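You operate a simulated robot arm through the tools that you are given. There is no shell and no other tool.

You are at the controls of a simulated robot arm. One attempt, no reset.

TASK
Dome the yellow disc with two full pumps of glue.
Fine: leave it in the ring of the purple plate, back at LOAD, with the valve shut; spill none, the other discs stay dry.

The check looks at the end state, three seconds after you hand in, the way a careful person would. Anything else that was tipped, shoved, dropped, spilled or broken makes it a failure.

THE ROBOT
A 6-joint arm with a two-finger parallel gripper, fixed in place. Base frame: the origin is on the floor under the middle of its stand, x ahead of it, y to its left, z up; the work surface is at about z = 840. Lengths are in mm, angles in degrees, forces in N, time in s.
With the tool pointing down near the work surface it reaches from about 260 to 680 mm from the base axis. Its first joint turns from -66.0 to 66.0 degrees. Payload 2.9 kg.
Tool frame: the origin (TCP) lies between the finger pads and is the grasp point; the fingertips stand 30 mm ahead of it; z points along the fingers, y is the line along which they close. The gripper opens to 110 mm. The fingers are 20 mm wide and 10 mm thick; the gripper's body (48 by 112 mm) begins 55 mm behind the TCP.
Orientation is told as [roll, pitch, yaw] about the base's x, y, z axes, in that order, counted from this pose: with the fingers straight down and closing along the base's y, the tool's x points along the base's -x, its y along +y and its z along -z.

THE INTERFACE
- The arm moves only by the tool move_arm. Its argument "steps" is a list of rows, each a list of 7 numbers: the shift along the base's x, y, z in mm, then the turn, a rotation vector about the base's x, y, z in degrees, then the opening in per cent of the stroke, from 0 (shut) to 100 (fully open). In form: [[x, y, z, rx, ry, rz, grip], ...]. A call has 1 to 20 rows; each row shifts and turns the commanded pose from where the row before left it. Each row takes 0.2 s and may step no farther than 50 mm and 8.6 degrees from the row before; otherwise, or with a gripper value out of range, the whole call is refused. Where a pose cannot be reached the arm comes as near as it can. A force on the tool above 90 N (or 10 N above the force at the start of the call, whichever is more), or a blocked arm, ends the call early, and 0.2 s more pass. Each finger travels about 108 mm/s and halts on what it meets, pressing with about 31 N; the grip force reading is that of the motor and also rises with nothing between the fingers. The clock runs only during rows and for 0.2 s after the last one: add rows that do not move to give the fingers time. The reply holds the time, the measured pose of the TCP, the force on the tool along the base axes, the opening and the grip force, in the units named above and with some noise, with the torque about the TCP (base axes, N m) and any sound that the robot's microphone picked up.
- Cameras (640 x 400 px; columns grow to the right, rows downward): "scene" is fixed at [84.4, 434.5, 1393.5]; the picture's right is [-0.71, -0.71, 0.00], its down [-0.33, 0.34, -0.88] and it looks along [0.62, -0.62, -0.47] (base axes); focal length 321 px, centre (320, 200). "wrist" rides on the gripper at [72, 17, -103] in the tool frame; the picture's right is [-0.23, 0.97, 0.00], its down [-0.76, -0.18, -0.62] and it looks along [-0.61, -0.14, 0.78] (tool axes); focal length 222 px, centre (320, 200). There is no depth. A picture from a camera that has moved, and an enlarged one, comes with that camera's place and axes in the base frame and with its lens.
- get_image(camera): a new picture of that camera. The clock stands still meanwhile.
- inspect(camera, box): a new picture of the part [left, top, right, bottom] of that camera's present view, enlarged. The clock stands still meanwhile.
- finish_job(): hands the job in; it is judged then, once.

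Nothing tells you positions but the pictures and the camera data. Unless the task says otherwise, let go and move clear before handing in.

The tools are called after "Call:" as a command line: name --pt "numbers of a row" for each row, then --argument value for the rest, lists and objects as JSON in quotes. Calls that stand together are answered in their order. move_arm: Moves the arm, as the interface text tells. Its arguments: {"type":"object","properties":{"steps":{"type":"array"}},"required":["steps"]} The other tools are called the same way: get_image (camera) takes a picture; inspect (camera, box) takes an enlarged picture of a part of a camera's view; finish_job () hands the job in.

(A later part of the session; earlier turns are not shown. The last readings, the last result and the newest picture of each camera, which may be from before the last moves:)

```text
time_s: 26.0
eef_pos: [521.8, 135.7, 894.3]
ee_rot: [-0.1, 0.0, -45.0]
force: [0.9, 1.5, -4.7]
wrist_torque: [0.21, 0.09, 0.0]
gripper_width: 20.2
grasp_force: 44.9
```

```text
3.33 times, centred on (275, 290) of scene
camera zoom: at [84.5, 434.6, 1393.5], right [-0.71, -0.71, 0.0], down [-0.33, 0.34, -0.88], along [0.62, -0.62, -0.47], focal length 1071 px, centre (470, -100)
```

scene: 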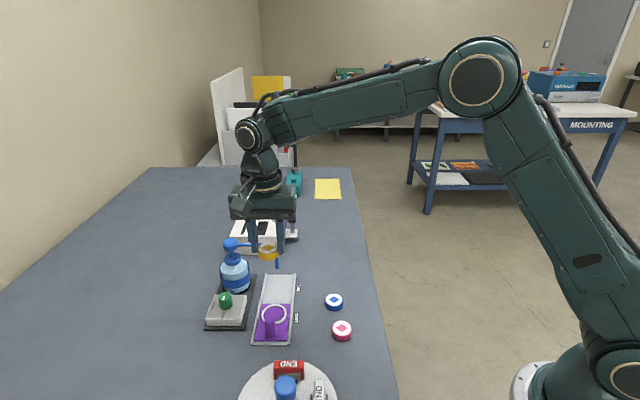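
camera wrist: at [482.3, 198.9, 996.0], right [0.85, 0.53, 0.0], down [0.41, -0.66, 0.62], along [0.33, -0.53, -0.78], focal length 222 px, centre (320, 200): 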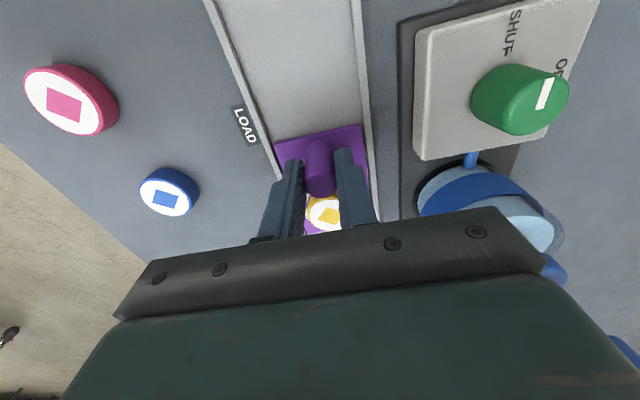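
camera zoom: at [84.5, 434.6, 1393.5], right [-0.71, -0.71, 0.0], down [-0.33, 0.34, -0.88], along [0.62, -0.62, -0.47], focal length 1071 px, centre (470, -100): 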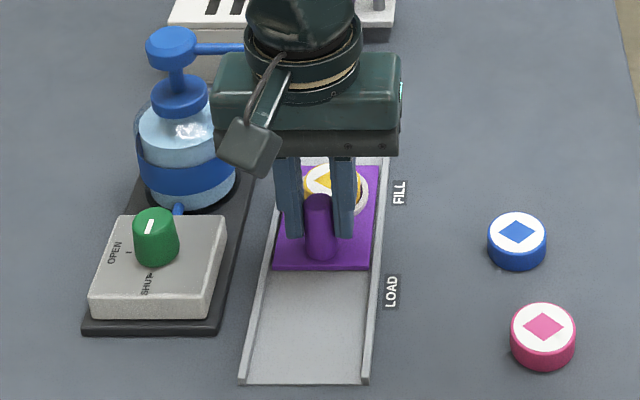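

About 12 mm remain. I'll continue slowly and watch for the end stop.

Call:
move_arm --pt "1 -1 0 0 0 0 14" --pt "1.5 -1.5 0 0 0 0 14" --pt "1.5 -1.5 0 0 0 0 14" --pt "1 -1 0 0 0 0 14" --pt "1 -1 0 0 0 0 14" --pt "1 -1 0 0 0 0 14" --pt "0 0 0 0 0 0 14"

Call:
inspect --camera "scene" --box '[240, 250, 320, 310]'

```text
time_s: 27.6
eef_pos: [528.7, 128.9, 894.7]
ee_rot: [0.0, 0.1, -45.0]
force: [2.5, 2.4, -2.0]
wrist_torque: [0.13, 0.0, 0.07]
gripper_width: 20.4
grasp_force: 45.0
```

```text
6.67 times, centred on (280, 280) of scene
camera zoom: at [84.4, 434.5, 1393.5], right [-0.71, -0.71, 0.0], down [-0.33, 0.34, -0.88], along [0.62, -0.62, -0.47], focal length 2142 px, centre (587, -333)
```

zoom: 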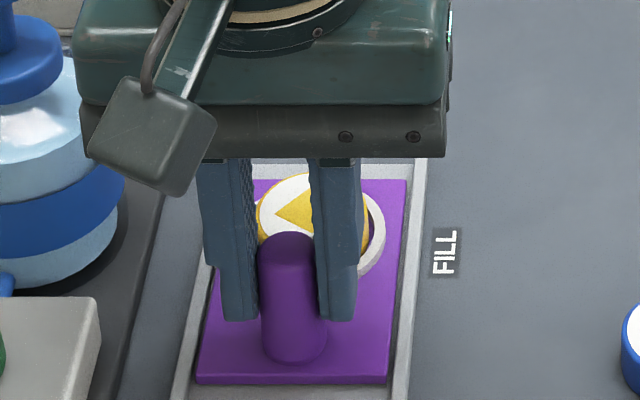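

Call:
move_arm --pt "0.7 -0.7 0 0 0 0 14" --pt "0.7 -0.7 0 0 0 0 14" --pt "0 0 0 0 0 0 14"

```text
time_s: 28.4
eef_pos: [529.9, 127.9, 894.4]
ee_rot: [0.0, 0.0, -45.0]
force: [1.5, 0.6, 1.2]
wrist_torque: [0.02, -0.04, 0.03]
gripper_width: 20.5
grasp_force: 44.9
```

Call:
move_arm --pt "0.7 -0.7 0 0 0 0 14" --pt "0.7 -0.7 0 0 0 0 14" --pt "0 0 0 0 0 0 14"

Call:
inspect --camera "scene" --box '[240, 250, 320, 310]'

```text
time_s: 29.2
eef_pos: [531.4, 126.4, 895.2]
ee_rot: [0.0, 0.1, -44.8]
force: [-7.8, 9.5, 7.0]
wrist_torque: [-0.08, -0.08, -0.01]
gripper_width: 20.6
grasp_force: 45.1
```

```text
6.67 times, centred on (280, 280) of scene
camera zoom: at [84.0, 434.7, 1393.5], right [-0.71, -0.71, 0.0], down [-0.33, 0.34, -0.88], along [0.62, -0.62, -0.47], focal length 2142 px, centre (587, -333)
```

zoom: 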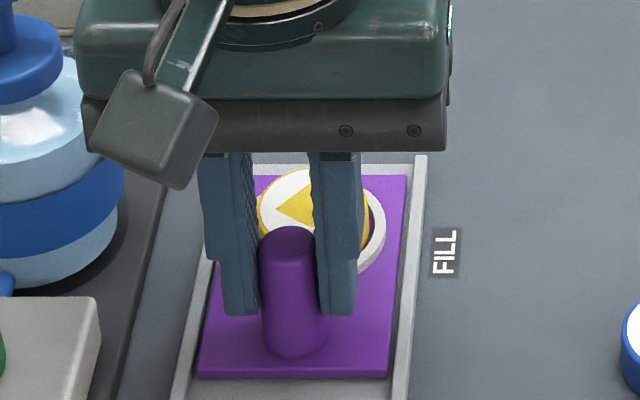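

The end stop is reached, with a resisting force along the track and about 90 mm travelled. I'll relieve the push, release the peg and lift straight up.

Call:
move_arm --pt "-0.4 0.4 0 0 0 0 14" --pt "0 0 0 0 0 0 20" --pt "0 0 0 0 0 0 30" --pt "0 0 0 0 0 0 42" --pt "0 0 5 0 0 0 42" --pt "0 0 20 0 0 0 42" --pt "0 0 35 0 0 0 42" --pt "0 0 45 0 0 0 42" --pt "0 0 45 0 0 0 42" --pt "-20 20 20 0 0 0 42" --pt "-30 30 0 0 0 0 42" --pt "0 0 0 0 0 0 42"

Call:
get_image --camera "wrist"

Call:
inspect --camera "scene" --box '[200, 220, 330, 350]'

Call:
inspect --camera "scene" --box '[240, 240, 320, 310]'

```text
time_s: 31.8
eef_pos: [481.0, 177.0, 1063.5]
ee_rot: [0.0, 0.1, -44.9]
force: [0.5, 0.5, 0.1]
wrist_torque: [-0.03, -0.01, 0.02]
gripper_width: 46.3
grasp_force: 0.0
```

```text
taken
camera wrist: at [441.8, 239.4, 1166.3], right [0.85, 0.53, 0.0], down [0.41, -0.66, 0.62], along [0.33, -0.53, -0.78], focal length 222 px, centre (320, 200)
```

wrist: 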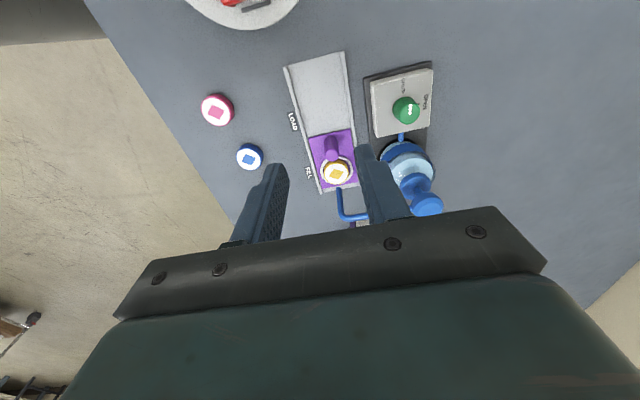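

```text
3.08 times, centred on (265, 285) of scene
camera zoom: at [84.3, 434.5, 1393.5], right [-0.71, -0.71, 0.0], down [-0.33, 0.34, -0.88], along [0.62, -0.62, -0.47], focal length 989 px, centre (489, -62)
```

zoom: 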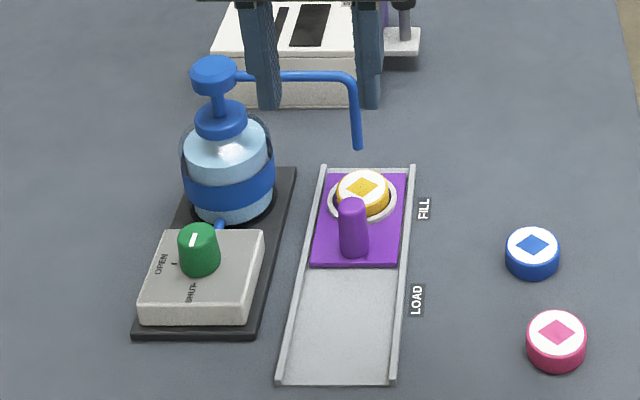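

```text
5.71 times, centred on (280, 275) of scene
camera zoom: at [84.3, 434.5, 1393.5], right [-0.71, -0.71, 0.0], down [-0.33, 0.34, -0.88], along [0.62, -0.62, -0.47], focal length 1836 px, centre (549, -229)
```

zoom: 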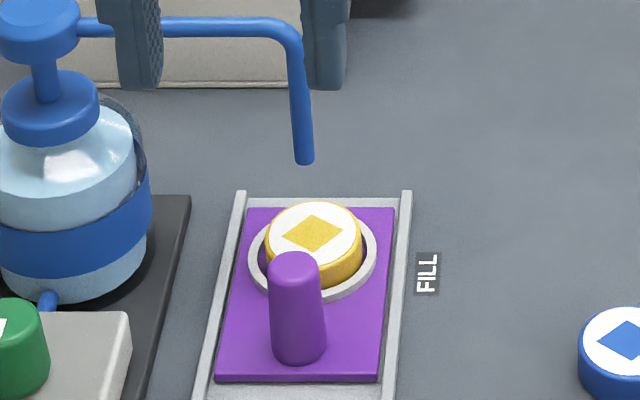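

The plate is at FILL. I'll verify the nozzle-to-disc alignment and refine the knob and pump positions from this wrist view.

Call:
inspect --camera "wrist" --box '[280, 120, 380, 240]'

Call:
inspect --camera "wrist" --box '[360, 50, 460, 220]'

```text
3.33 times, centred on (330, 180) of wrist
camera zoom: at [441.8, 239.4, 1166.3], right [0.85, 0.53, 0.0], down [0.41, -0.66, 0.62], along [0.33, -0.53, -0.78], focal length 740 px, centre (287, 267)
```

zoom: 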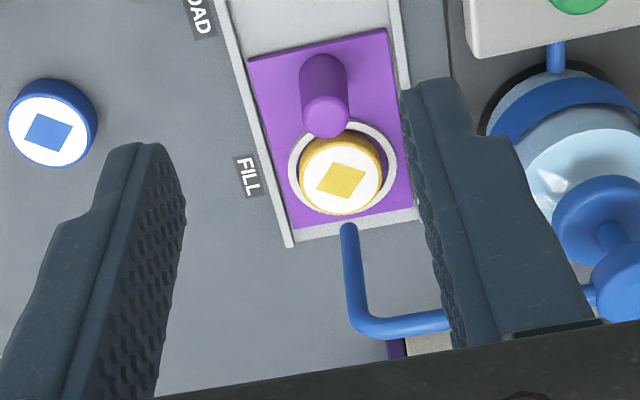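

```text
2.35 times, centred on (410, 135) of wrist
camera zoom: at [441.8, 239.4, 1166.3], right [0.85, 0.53, 0.0], down [0.41, -0.66, 0.62], along [0.33, -0.53, -0.78], focal length 523 px, centre (108, 353)
```

zoom: 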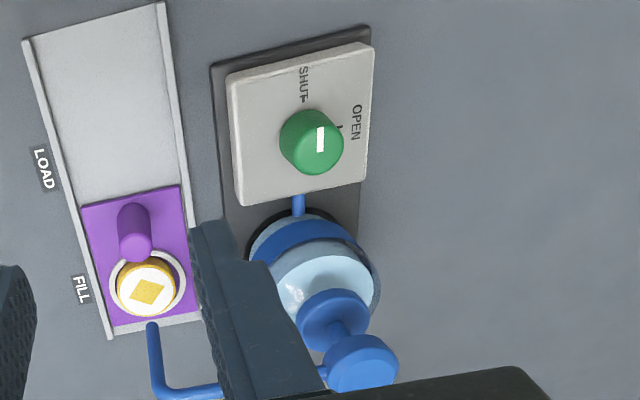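

The nozzle is directly above the disc, within about 2 mm. Next is the valve: I move above the knob at about (578,221) with the yaw back to 0, so I can turn -90°.

Call:
move_arm --pt "16.2 7.4 -5 0 0 7.5 48" --pt "16.2 7.4 -5 0 0 7.5 48" --pt "16.2 7.4 -5 0 0 7.5 48" --pt "16.2 7.4 -5 0 0 7.5 48" --pt "16.2 7.4 -5 0 0 7.5 48" --pt "16.4 7.4 -5 0 0 7.5 48" --pt "0 0 -20 0 0 0 48" --pt "0 0 0 0 0 0 48"

Call:
get_image --camera "wrist"

Call:
get_image --camera "scene"

```text
time_s: 33.6
eef_pos: [578.3, 221.2, 1012.1]
ee_rot: [0.1, 0.1, 0.2]
force: [-0.3, 0.5, -0.6]
wrist_torque: [-0.05, -0.04, -0.03]
gripper_width: 52.9
grasp_force: 0.0
```

```text
taken
camera wrist: at [505.6, 237.5, 1115.4], right [0.23, 0.97, 0.0], down [0.76, -0.18, 0.62], along [0.61, -0.14, -0.78], focal length 222 px, centre (320, 200)
```

wrist: 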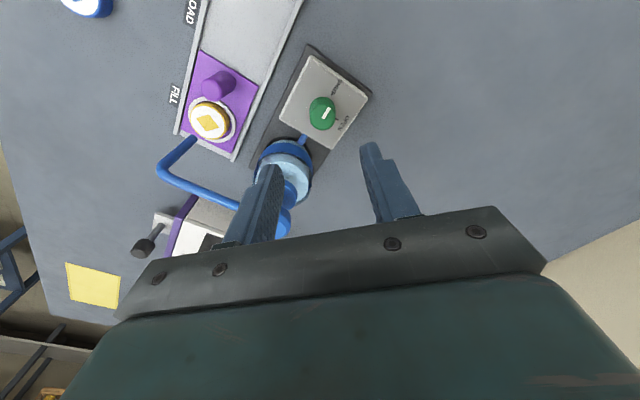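

```text
taken
```

scene: 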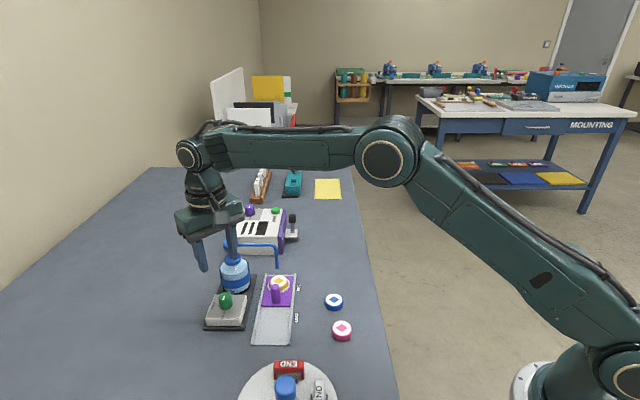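

Call:
inspect --camera "wrist" --box '[240, 40, 400, 240]'

Call:
inspect --camera "wrist" --box '[290, 80, 370, 140]'

Call:
inspect --camera "scene" --box '[170, 200, 300, 340]'

```text
2.00 times, centred on (320, 140) of wrist
camera zoom: at [505.6, 237.5, 1115.4], right [0.23, 0.97, 0.0], down [0.76, -0.18, 0.62], along [0.61, -0.14, -0.78], focal length 444 px, centre (320, 320)
```

zoom: 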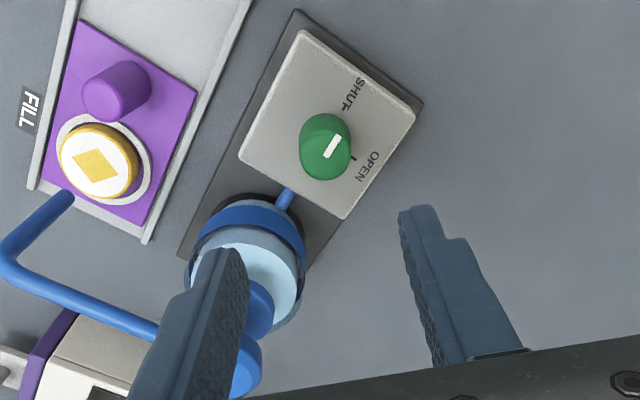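

```text
6.67 times, centred on (330, 110) of wrist
camera zoom: at [505.6, 237.5, 1115.4], right [0.23, 0.97, 0.0], down [0.76, -0.18, 0.62], along [0.61, -0.14, -0.78], focal length 1481 px, centre (253, 800)
```

zoom: 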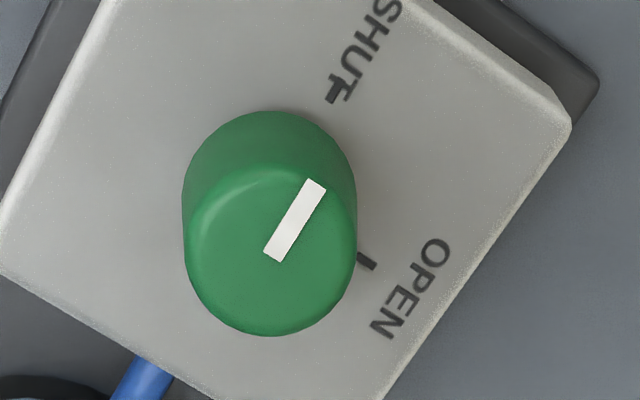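

```text
2.86 times, centred on (235, 270) of scene
camera zoom: at [84.4, 434.5, 1393.5], right [-0.71, -0.71, 0.0], down [-0.33, 0.34, -0.88], along [0.62, -0.62, -0.47], focal length 918 px, centre (563, 0)
```

zoom: 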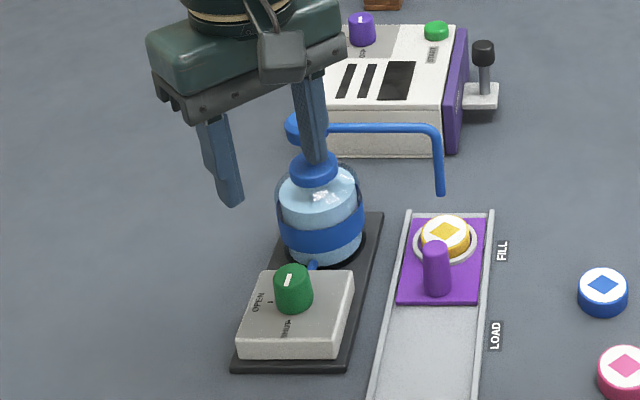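

The knob is offset about 2.5 mm toward +y. I'll correct, descend with the tips just above the valve box (z about 875), and grip the knob.

Call:
move_arm --pt "0.6 2.5 -25 0 0 0 42" --pt "0 0 -30 0 0 0 42" --pt "0 0 -25 0 0 0 42" --pt "0 0 -15 0 0 0 42" --pt "0 0 -8 0 0 0 42" --pt "0 0 -3 0 0 0 42" --pt "0 0 0 0 0 0 42" --pt "0 0 0 0 0 0 42"

Call:
get_image --camera "wrist"

Call:
inspect --camera "scene" --box '[170, 220, 300, 340]'

```text
time_s: 35.4
eef_pos: [578.7, 222.9, 907.0]
ee_rot: [0.0, -0.1, 0.0]
force: [-0.1, -0.1, -0.7]
wrist_torque: [0.01, -0.01, 0.02]
gripper_width: 46.3
grasp_force: 0.1
```

```text
taken
camera wrist: at [506.4, 239.9, 1009.8], right [0.23, 0.97, 0.0], down [0.76, -0.18, 0.62], along [0.61, -0.14, -0.78], focal length 222 px, centre (320, 200)
```

wrist: 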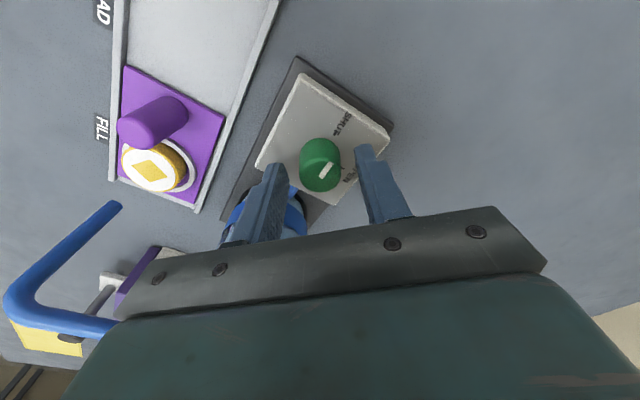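

```text
3.33 times, centred on (235, 280) of scene
camera zoom: at [84.4, 434.5, 1393.5], right [-0.71, -0.71, 0.0], down [-0.33, 0.34, -0.88], along [0.62, -0.62, -0.47], focal length 1071 px, centre (603, -67)
```

zoom: 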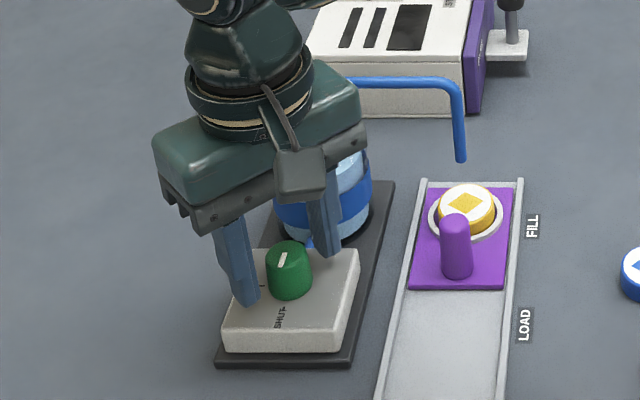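

The alignment looks good, so I close on the knob.

Call:
move_arm --pt "0 0 0 0 0 0 34" --pt "0 0 0 0 0 0 28" --pt "0 0 0 0 0 0 22" --pt "0 0 0 0 0 0 14" --pt "0 0 0 0 0 0 14"

Call:
inspect --camera "wrist" --box '[240, 100, 400, 220]'

```text
time_s: 36.6
eef_pos: [578.8, 224.0, 907.9]
ee_rot: [0.1, 0.0, 0.0]
force: [1.3, 4.9, 0.0]
wrist_torque: [0.16, -0.11, -0.02]
gripper_width: 26.6
grasp_force: 44.3
```

```text
3.33 times, centred on (320, 160) of wrist
camera zoom: at [506.4, 240.3, 1009.9], right [0.23, 0.97, 0.0], down [0.76, -0.18, 0.62], along [0.61, -0.14, -0.78], focal length 740 px, centre (320, 333)
```

zoom: 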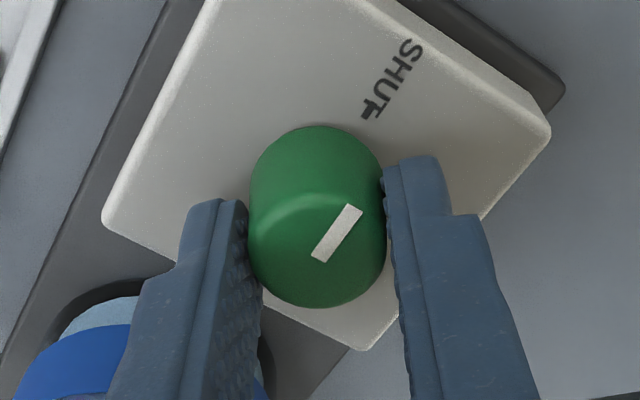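

The knob is firmly held and centred. I'll turn it clockwise (seen from above) and check partway.

Call:
move_arm --pt "0 0.5 0 0 0 -5 14" --pt "0 0 0 0 0 -7.5 14" --pt "0 0 0 0 0 -7.5 14" --pt "0 0 0 0 0 -7.5 14" --pt "0 0 0 0 0 -7.5 14" --pt "0 0 0 0 0 0 14"

Call:
get_image --camera "wrist"

Call:
inspect --camera "scene" --box '[170, 220, 300, 340]'

```text
time_s: 38.0
eef_pos: [578.0, 222.4, 907.6]
ee_rot: [-0.1, 0.1, -35.2]
force: [-3.4, -10.5, 1.8]
wrist_torque: [-0.42, 0.1, 0.02]
gripper_width: 26.7
grasp_force: 45.1
```

```text
taken
camera wrist: at [529.4, 278.0, 1010.0], right [0.75, 0.66, 0.0], down [0.52, -0.58, 0.62], along [0.41, -0.47, -0.78], focal length 222 px, centre (320, 200)
```

wrist: 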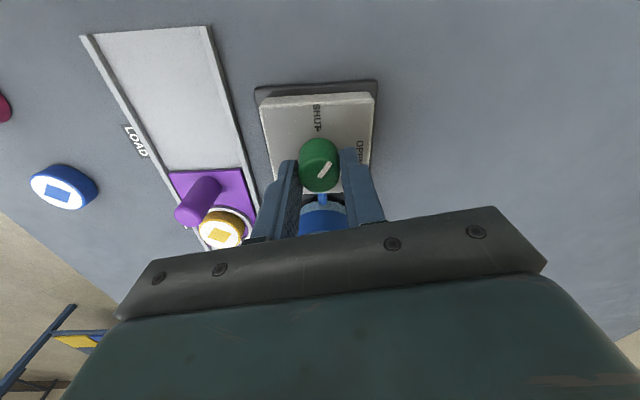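

```text
3.33 times, centred on (235, 280) of scene
camera zoom: at [84.3, 434.2, 1393.6], right [-0.71, -0.71, 0.0], down [-0.33, 0.34, -0.88], along [0.62, -0.62, -0.47], focal length 1071 px, centre (603, -67)
```

zoom: 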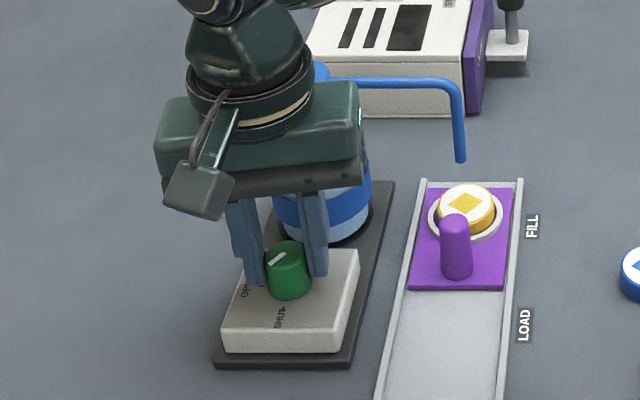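

The knob follows. I'll relieve the slight sideways load and continue the turn toward -90°.

Call:
move_arm --pt "-0.2 -0.6 0 0 0 -7.5 14" --pt "0 0 0 0 0 -7.5 14" --pt "0 0 0 0 0 -7.5 14" --pt "0 0 0 0 0 -7.5 14" --pt "0 0 0 0 0 -7.5 14" --pt "0 0 0 0 0 -7.5 14" --pt "0 0 0 0 0 0 14"

Call:
get_image --camera "wrist"

Call:
inspect --camera "scene" --box '[170, 220, 300, 340]'

```text
time_s: 39.6
eef_pos: [578.5, 221.8, 908.1]
ee_rot: [-0.3, 0.1, -80.1]
force: [-15.7, -24.3, 5.0]
wrist_torque: [-0.31, 0.49, 0.01]
gripper_width: 26.7
grasp_force: 45.0
```

```text
taken
camera wrist: at [582.2, 296.0, 1009.8], right [1.0, -0.06, -0.01], down [-0.04, -0.78, 0.62], along [-0.04, -0.62, -0.78], focal length 222 px, centre (320, 200)
```

wrist: 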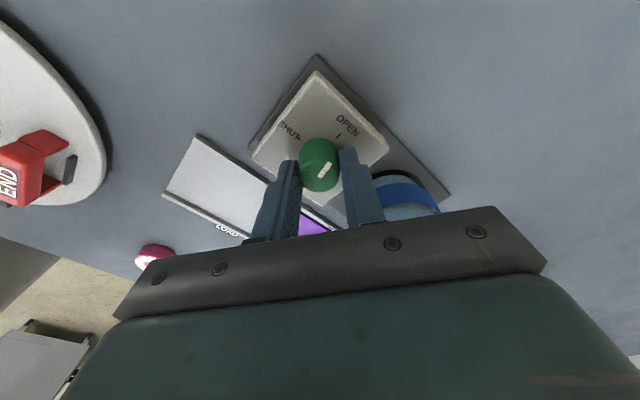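

```text
3.33 times, centred on (235, 280) of scene
camera zoom: at [83.9, 433.8, 1393.8], right [-0.71, -0.71, 0.0], down [-0.33, 0.34, -0.88], along [0.62, -0.62, -0.47], focal length 1071 px, centre (603, -67)
```

zoom: 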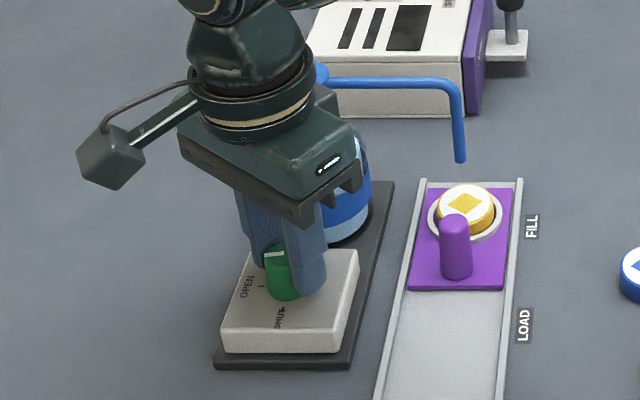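

The knob is nearly there. There is some sideways load, so I'll relieve it with a small shift while finishing the last 10°.

Call:
move_arm --pt "-0.6 -0.9 0 0 0 0 14" --pt "-0.4 -0.6 0 0 0 -3 14" --pt "0 0 0 0 0 -4 14" --pt "0 0 0 0 0 -3 14" --pt "0 0 0 0 0 0 14"

Call:
inspect --camera "wrist" --box '[240, 100, 400, 220]'

Call:
inspect --camera "scene" --box '[200, 275, 260, 330]'

```text
time_s: 40.8
eef_pos: [576.8, 222.4, 908.1]
ee_rot: [-0.1, 0.0, -90.0]
force: [-10.6, -14.1, 2.1]
wrist_torque: [-0.36, 0.34, 0.21]
gripper_width: 26.8
grasp_force: 44.6
```

```text
3.33 times, centred on (320, 160) of wrist
camera zoom: at [593.8, 293.9, 1010.0], right [0.97, -0.23, 0.0], down [-0.18, -0.76, 0.62], along [-0.14, -0.61, -0.78], focal length 740 px, centre (320, 333)
```

zoom: 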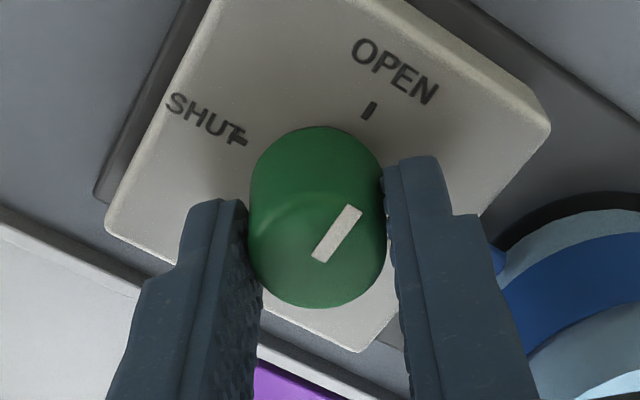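

```text
7.27 times, centred on (230, 302) of scene
camera zoom: at [84.1, 434.2, 1393.7], right [-0.71, -0.71, 0.0], down [-0.33, 0.34, -0.88], along [0.62, -0.62, -0.47], focal length 2337 px, centre (974, -546)
```

zoom: 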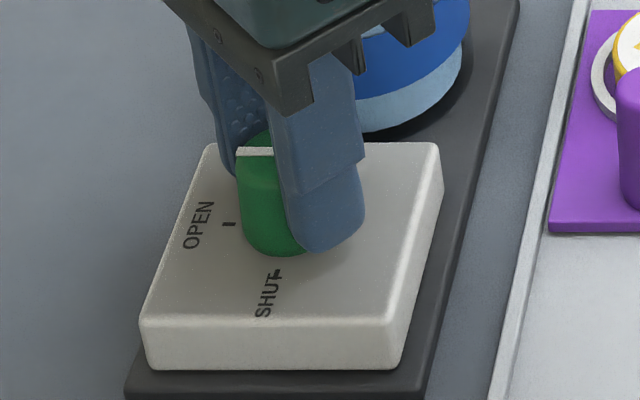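

The pointer now lines up with OPEN, the same alignment it had with SHUT. I'll release and lift, checking whether anything drips.

Call:
move_arm --pt "-0.4 -0.5 0 0 0 0 14" --pt "0 0 0 0 0 0 24" --pt "0 0 0 0 0 0 34" --pt "0 0 0 0 0 0 42" --pt "0 0 8 0 0 0 42" --pt "0 0 20 0 0 0 42" --pt "0 0 35 0 0 0 42" --pt "0 0 45 0 0 0 42" --pt "0 0 10 0 0 0 42" --pt "0 0 0 0 0 0 42"

Call:
get_image --camera "wrist"

Call:
inspect --camera "scene" --box '[190, 220, 310, 330]'

```text
time_s: 43.0
eef_pos: [577.8, 220.2, 1025.9]
ee_rot: [0.1, -0.1, -90.1]
force: [-0.3, 0.3, 0.6]
wrist_torque: [0.03, 0.02, 0.02]
gripper_width: 46.1
grasp_force: 0.0
```

```text
taken
camera wrist: at [594.3, 293.2, 1127.8], right [0.97, -0.23, 0.0], down [-0.18, -0.76, 0.62], along [-0.14, -0.61, -0.78], focal length 222 px, centre (320, 200)
```

wrist: 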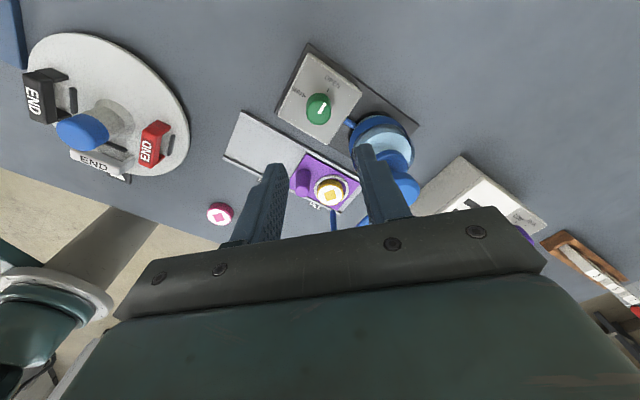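

```text
3.64 times, centred on (250, 275) of scene
camera zoom: at [84.4, 434.5, 1393.5], right [-0.71, -0.71, 0.0], down [-0.33, 0.34, -0.88], along [0.62, -0.62, -0.47], focal length 1169 px, centre (574, -73)
```

zoom: 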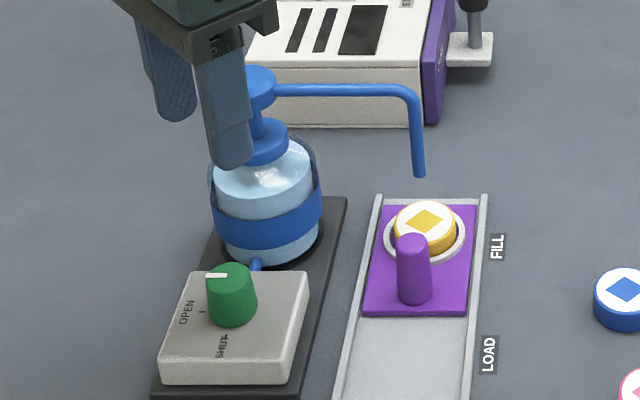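

The valve is open and nothing is dripping. I'll close the fingers and move above the pump head.

Call:
move_arm --pt "0 0 20 0 0 0 20" --pt "0 0 10 0 0 0 0" --pt "9.4 -9.6 0 0 0 7.5 0" --pt "9.4 -9.6 0 0 0 7.5 0" --pt "9.4 -9.6 0 0 0 7.5 0" --pt "9.4 -9.6 0 0 0 7.5 0" --pt "9.4 -9.6 0 0 0 7.5 0" --pt "9.4 -9.6 0 0 0 7.5 0" --pt "0 0 0 0 0 0 0" --pt "0 0 0 0 0 0 0"

Call:
get_image --camera "wrist"

Call:
inspect --camera "scene" --box '[190, 200, 310, 330]'

```text
time_s: 45.2
eef_pos: [633.6, 163.0, 1054.5]
ee_rot: [0.1, 0.0, -44.8]
force: [-0.1, -1.0, -0.5]
wrist_torque: [0.02, 0.03, 0.02]
gripper_width: 0.1
grasp_force: 31.2
```

```text
taken
camera wrist: at [593.3, 226.3, 1157.6], right [0.85, 0.53, 0.0], down [0.41, -0.66, 0.62], along [0.33, -0.53, -0.78], focal length 222 px, centre (320, 200)
```

wrist: 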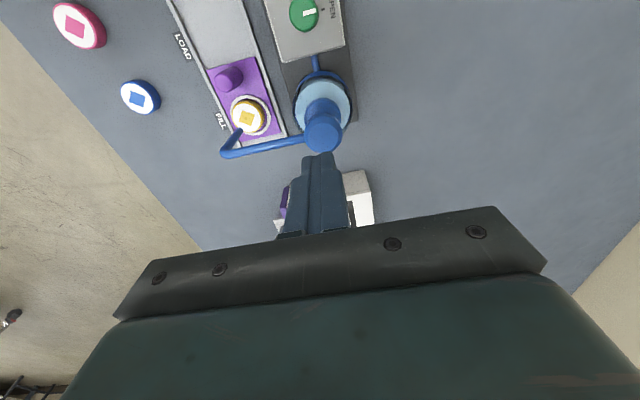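

```text
3.08 times, centred on (250, 265) of scene
camera zoom: at [84.4, 434.5, 1393.5], right [-0.71, -0.71, 0.0], down [-0.33, 0.34, -0.88], along [0.62, -0.62, -0.47], focal length 989 px, centre (535, 0)
```

zoom: 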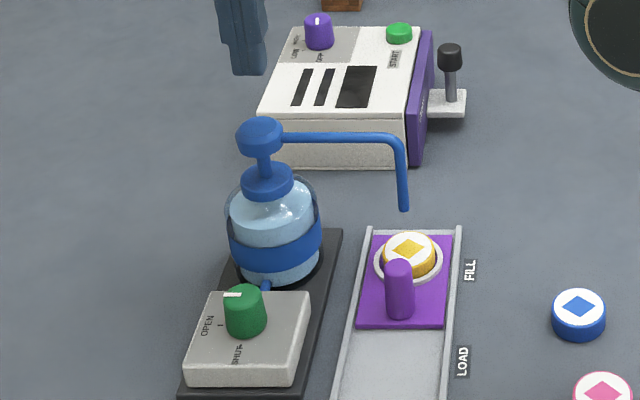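

Call:
inspect --camera "wrist" --box '[260, 60, 380, 180]'

Call:
inspect --camera "scene" --box '[210, 195, 300, 275]'

```text
3.33 times, centred on (320, 120) of wrist
camera zoom: at [593.3, 226.3, 1157.6], right [0.85, 0.53, 0.0], down [0.41, -0.66, 0.62], along [0.33, -0.53, -0.78], focal length 740 px, centre (320, 467)
```

zoom: 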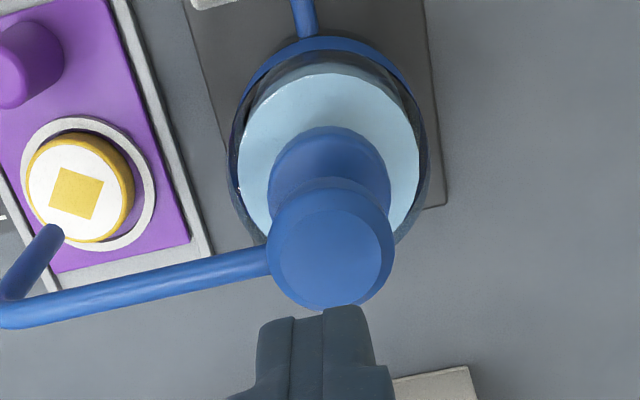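

```text
5.00 times, centred on (255, 235) of scene
camera zoom: at [84.4, 434.5, 1393.5], right [-0.71, -0.71, 0.0], down [-0.33, 0.34, -0.88], along [0.62, -0.62, -0.47], focal length 1607 px, centre (645, 25)
```

zoom: 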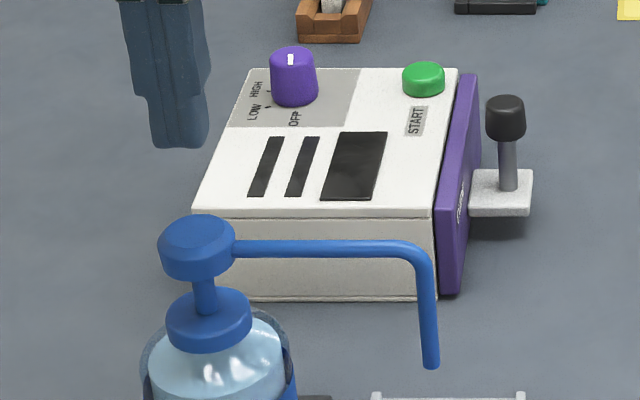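

The pump head top is centred near (636,161) at z about 972. I'll centre over it and descend to just above contact.

Call:
move_arm --pt "2 -1.2 -15 0 0 0 0" --pt "2 -1.2 -15 0 0 0 0" --pt "0 0 -12 0 0 0 0" --pt "0 0 -4 0 0 0 0" --pt "0 0 0 0 0 0 0"

Call:
inspect --camera "wrist" --box '[260, 80, 380, 200]'

Call:
inspect --camera "scene" --box '[200, 210, 300, 300]'

```text
time_s: 46.4
eef_pos: [638.8, 160.7, 1009.1]
ee_rot: [0.0, 0.0, -44.9]
force: [0.4, -0.4, 1.4]
wrist_torque: [-0.01, -0.01, 0.01]
gripper_width: 0.0
grasp_force: 31.2
```

```text
3.33 times, centred on (320, 140) of wrist
camera zoom: at [598.6, 224.5, 1111.9], right [0.85, 0.53, 0.0], down [0.41, -0.66, 0.62], along [0.33, -0.53, -0.78], focal length 740 px, centre (320, 400)
```

zoom: 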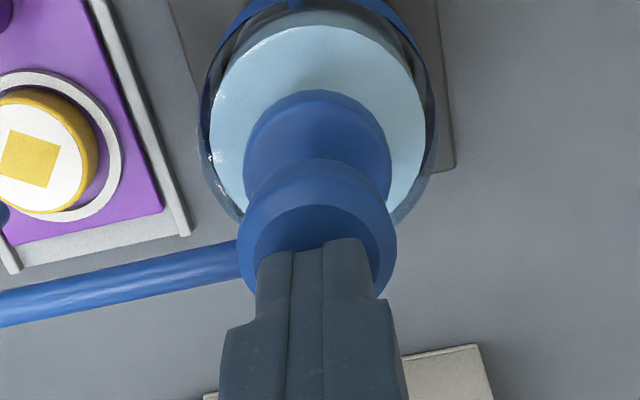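

```text
4.44 times, centred on (250, 255) of scene
camera zoom: at [84.4, 434.5, 1393.5], right [-0.71, -0.71, 0.0], down [-0.33, 0.34, -0.88], along [0.62, -0.62, -0.47], focal length 1428 px, centre (631, -44)
```

zoom: 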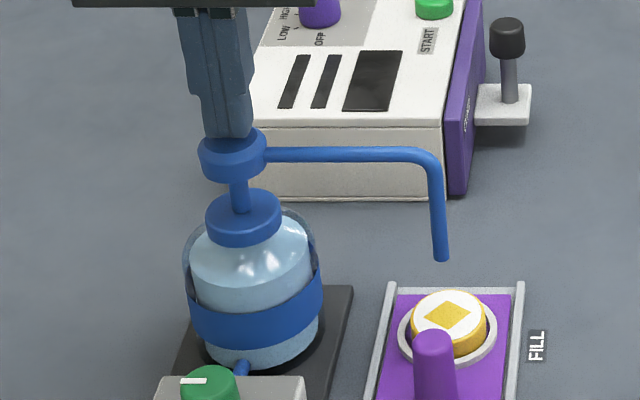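

The fingers are over the head. I'll nudge 1 mm and lower to find contact.

Call:
move_arm --pt "-1 -0.9 -2 0 0 0 0" --pt "0 0 -2 0 0 0 0" --pt "0 0 -2 0 0 0 0" --pt "0 0 0 0 0 0 0"

```text
time_s: 47.4
eef_pos: [636.0, 160.3, 1004.3]
ee_rot: [0.1, 0.0, -45.0]
force: [0.2, 0.9, 3.3]
wrist_torque: [-0.01, -0.01, 0.03]
gripper_width: 0.0
grasp_force: 31.3
```

Call:
move_arm --pt "0 0 -2 0 0 0 0" --pt "0 0 -2 0 0 0 0" --pt "0 0 0 0 0 0 0"

Call:
inspect --camera "scene" --box '[200, 210, 300, 300]'

```text
time_s: 48.2
eef_pos: [636.2, 159.5, 1001.0]
ee_rot: [0.1, 0.0, -45.1]
force: [2.2, 2.9, 6.1]
wrist_torque: [0.1, -0.04, 0.01]
gripper_width: 0.0
grasp_force: 31.4
```

```text
4.44 times, centred on (250, 255) of scene
camera zoom: at [84.3, 434.6, 1393.5], right [-0.71, -0.71, 0.0], down [-0.33, 0.34, -0.88], along [0.62, -0.62, -0.47], focal length 1428 px, centre (631, -44)
```

zoom: 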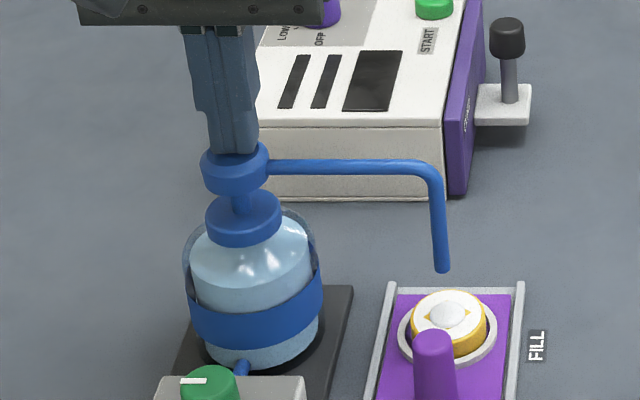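

Glue is already landing centred on the disc. I'll continue this first stroke smoothly to the bottom.

Call:
move_arm --pt "0 0 -2 0 0 0 0" --pt "0 0 -2 0 0 0 0" --pt "0 0 -2 0 0 0 0" --pt "0 0 -2 0 0 0 0"

Call:
inspect --camera "scene" --box '[200, 210, 300, 300]'

```text
time_s: 49.2
eef_pos: [637.0, 160.2, 992.7]
ee_rot: [0.1, 0.0, -44.9]
force: [0.5, -0.2, 15.9]
wrist_torque: [-0.04, 0.01, 0.04]
gripper_width: 0.0
grasp_force: 31.4
```

```text
4.44 times, centred on (250, 255) of scene
camera zoom: at [84.0, 434.4, 1393.6], right [-0.71, -0.71, 0.0], down [-0.33, 0.34, -0.88], along [0.62, -0.62, -0.47], focal length 1428 px, centre (631, -44)
```

zoom: 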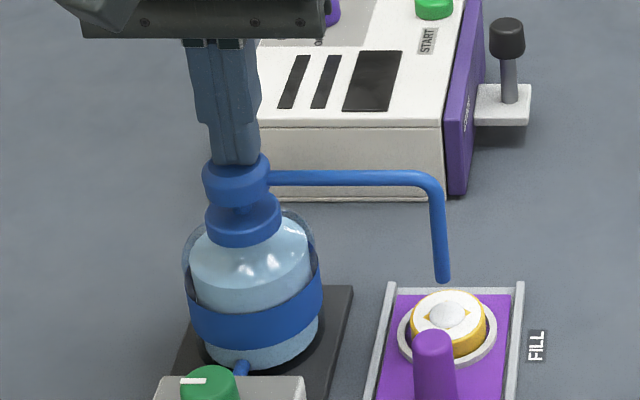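

Call:
move_arm --pt "0 0 -1.5 0 0 0 0" --pt "0 0 -1.5 0 0 0 0" --pt "0 0 0 0 0 0 0"

Call:
inspect --camera "scene" --box '[200, 210, 300, 300]'

Call:
inspect --camera "scene" --box '[255, 255, 315, 300]'

```text
time_s: 50.0
eef_pos: [636.9, 160.0, 992.7]
ee_rot: [0.3, -0.1, -45.0]
force: [-2.9, -4.2, 29.0]
wrist_torque: [-0.12, 0.1, 0.06]
gripper_width: 0.2
grasp_force: 31.5
```

```text
4.44 times, centred on (250, 255) of scene
camera zoom: at [83.7, 434.2, 1393.6], right [-0.71, -0.71, 0.0], down [-0.33, 0.34, -0.88], along [0.62, -0.62, -0.47], focal length 1428 px, centre (631, -44)
```

zoom: 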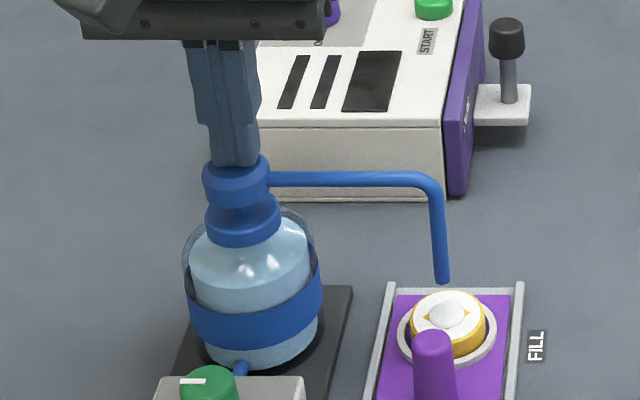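

```text
8.89 times, centred on (285, 278) of scene
camera zoom: at [83.7, 434.2, 1393.6], right [-0.71, -0.71, 0.0], down [-0.33, 0.34, -0.88], along [0.62, -0.62, -0.47], focal length 2857 px, centre (631, -489)
```

zoom: 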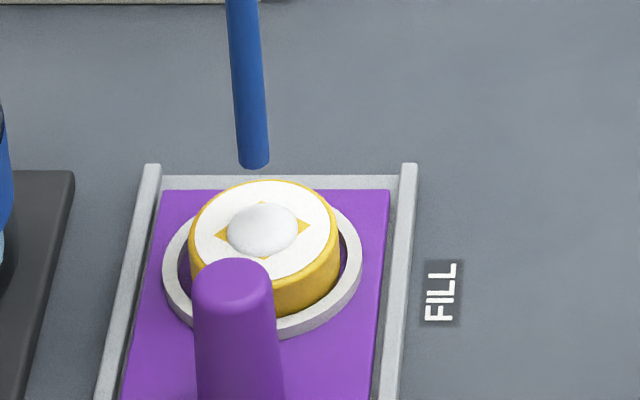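

The hard stop is reached (force rises, no more travel), so pump one is complete. I'll release fully and let the head return.

Call:
move_arm --pt "0 0 3 0 0 0 0" --pt "0 0 4 0 0 0 0" --pt "0 0 5 0 0 0 0" --pt "0 0 6 0 0 0 0" --pt "0 0 4 0 0 0 0" --pt "0 0 0 0 0 0 0" --pt "0 0 0 0 0 0 0" --pt "0 0 0 0 0 0 0"

Call:
inspect --camera "scene" --box '[200, 210, 300, 300]'

Call:
inspect --camera "scene" --box '[255, 255, 315, 300]'

```text
time_s: 51.8
eef_pos: [637.2, 161.0, 1010.1]
ee_rot: [0.0, 0.0, -45.1]
force: [0.8, 0.9, 0.1]
wrist_torque: [0.05, -0.03, 0.01]
gripper_width: 0.1
grasp_force: 31.0
```

```text
4.44 times, centred on (250, 255) of scene
camera zoom: at [84.4, 434.5, 1393.5], right [-0.71, -0.71, 0.0], down [-0.33, 0.34, -0.88], along [0.62, -0.62, -0.47], focal length 1428 px, centre (631, -44)
```

zoom: 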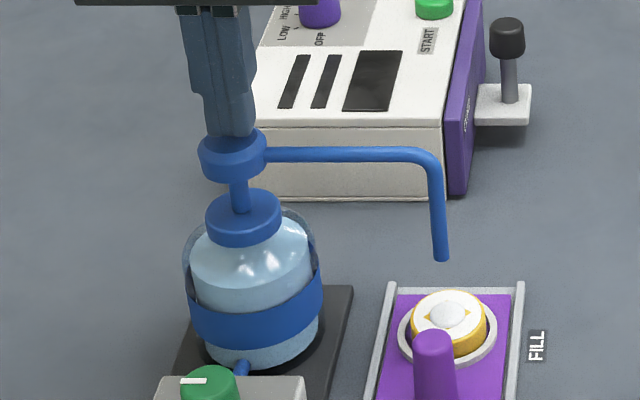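

```text
8.89 times, centred on (285, 278) of scene
camera zoom: at [84.4, 434.5, 1393.5], right [-0.71, -0.71, 0.0], down [-0.33, 0.34, -0.88], along [0.62, -0.62, -0.47], focal length 2857 px, centre (631, -489)
```

zoom: 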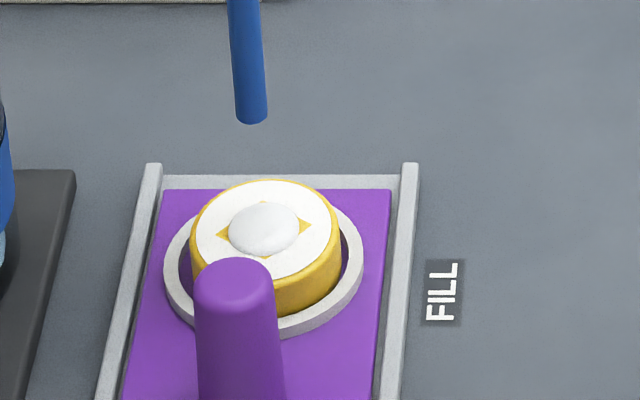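

The head is fully back up and one glue dome is on the disc. Now the second full stroke, in one smooth motion.

Call:
move_arm --pt "0 0 -3 0 0 0 0" --pt "0 0 -2.5 0 0 0 0" --pt "0 0 -2.5 0 0 0 0" --pt "0 0 -2.5 0 0 0 0" --pt "0 0 -2.5 0 0 0 0" --pt "0 0 -2.5 0 0 0 0" --pt "0 0 -2.5 0 0 0 0" --pt "0 0 -2 0 0 0 0" --pt "0 0 0 0 0 0 0"

Call:
inspect --camera "scene" --box '[200, 210, 300, 300]'

Call:
inspect --camera "scene" --box '[255, 255, 315, 300]'

```text
time_s: 53.8
eef_pos: [637.1, 160.8, 993.5]
ee_rot: [0.3, -0.1, -44.8]
force: [-0.5, 4.2, 20.2]
wrist_torque: [0.13, 0.0, 0.03]
gripper_width: 0.0
grasp_force: 30.7
```

```text
4.44 times, centred on (250, 255) of scene
camera zoom: at [83.9, 434.5, 1393.5], right [-0.71, -0.71, 0.0], down [-0.33, 0.34, -0.88], along [0.62, -0.62, -0.47], focal length 1428 px, centre (631, -44)
```

zoom: 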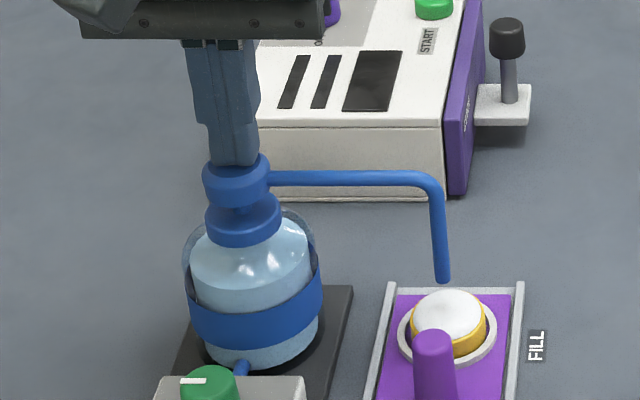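

```text
8.89 times, centred on (285, 278) of scene
camera zoom: at [83.9, 434.5, 1393.5], right [-0.71, -0.71, 0.0], down [-0.33, 0.34, -0.88], along [0.62, -0.62, -0.47], focal length 2857 px, centre (631, -489)
```

zoom: 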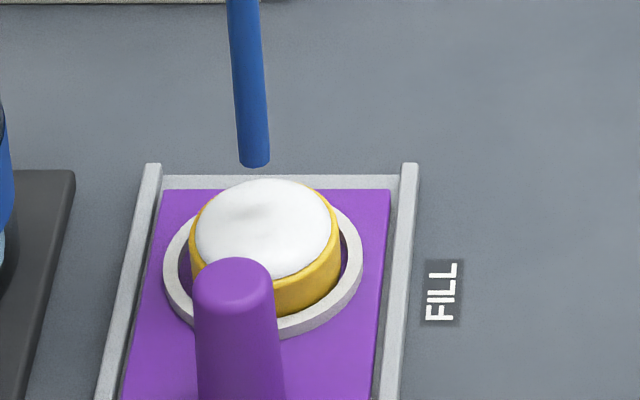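

The second stroke domed the whole face. I'll release the pump and lift away, then go straight to shutting the valve.

Call:
move_arm --pt "0 0 3 0 0 0 0" --pt "0 0 5 0 0 0 0" --pt "0 0 6 0 0 0 0" --pt "0 0 10 0 0 0 0" --pt "0 0 20 0 0 0 0" --pt "0 0 20 0 0 0 10" --pt "-9.5 10 0 0 0 -7.5 20" --pt "-9.5 10 0 0 0 -7.5 30" --pt "-9.5 10 0 0 0 -7.5 42" --pt "-9.5 10 0 0 0 -7.5 42" --pt "-10 10 0 0 0 -7.5 42" --pt "-10 10 0 0 0 -7.5 42" --pt "0 0 0 0 0 0 42"

Call:
get_image --camera "wrist"

Call:
inspect --camera "scene" --box '[190, 220, 310, 330]'

```text
time_s: 56.6
eef_pos: [578.1, 220.9, 1054.7]
ee_rot: [0.0, -0.1, -90.1]
force: [0.1, 0.1, 0.2]
wrist_torque: [-0.01, 0.01, 0.02]
gripper_width: 46.2
grasp_force: 0.0
```

```text
taken
camera wrist: at [595.5, 292.7, 1157.3], right [0.97, -0.23, 0.0], down [-0.18, -0.76, 0.62], along [-0.14, -0.61, -0.78], focal length 222 px, centre (320, 200)
```

wrist: 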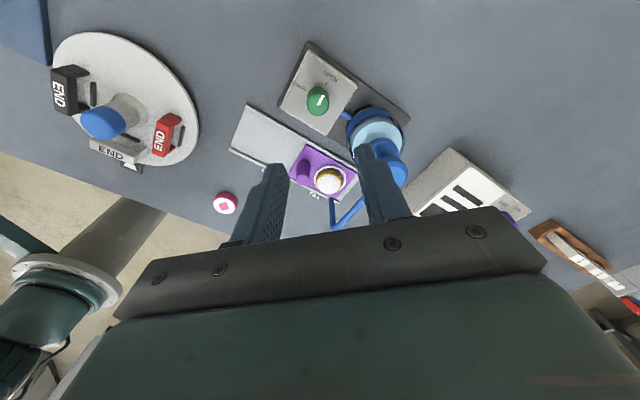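

```text
3.64 times, centred on (250, 275) of scene
camera zoom: at [84.3, 434.5, 1393.5], right [-0.71, -0.71, 0.0], down [-0.33, 0.34, -0.88], along [0.62, -0.62, -0.47], focal length 1169 px, centre (574, -73)
```

zoom: 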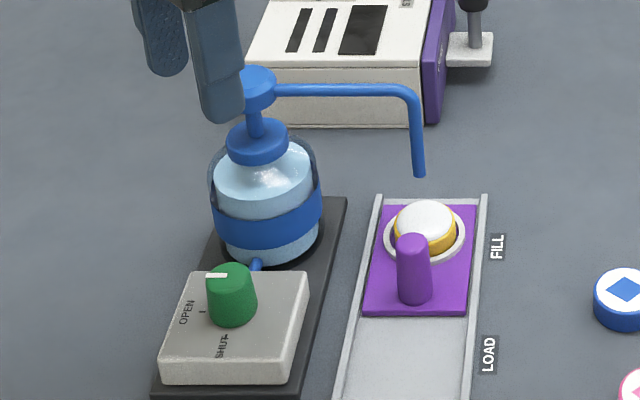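

Call:
inspect --camera "wrist" --box '[280, 70, 360, 130]'

Call:
inspect --camera "scene" --box '[255, 240, 315, 300]'

```text
6.67 times, centred on (320, 100) of wrist
camera zoom: at [595.5, 292.7, 1157.3], right [0.97, -0.23, 0.0], down [-0.18, -0.76, 0.62], along [-0.14, -0.61, -0.78], focal length 1481 px, centre (320, 867)
```

zoom: 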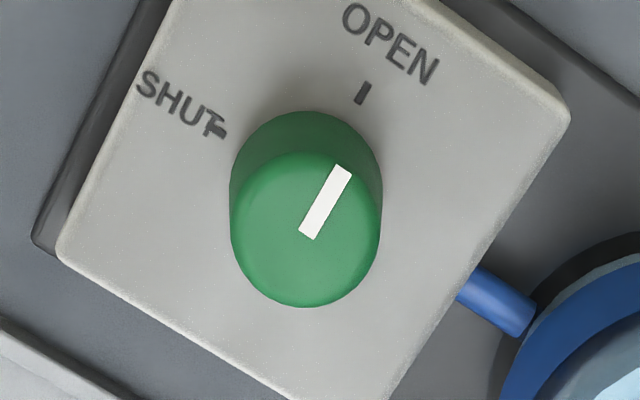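

```text
6.67 times, centred on (285, 270) of scene
camera zoom: at [84.3, 434.5, 1393.5], right [-0.71, -0.71, 0.0], down [-0.33, 0.34, -0.88], along [0.62, -0.62, -0.47], focal length 2142 px, centre (553, -267)
```

zoom: 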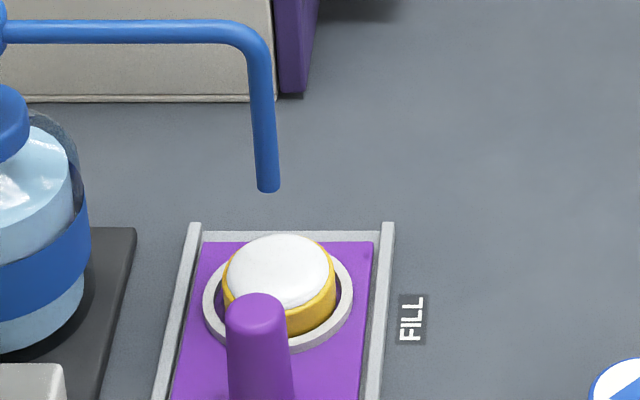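

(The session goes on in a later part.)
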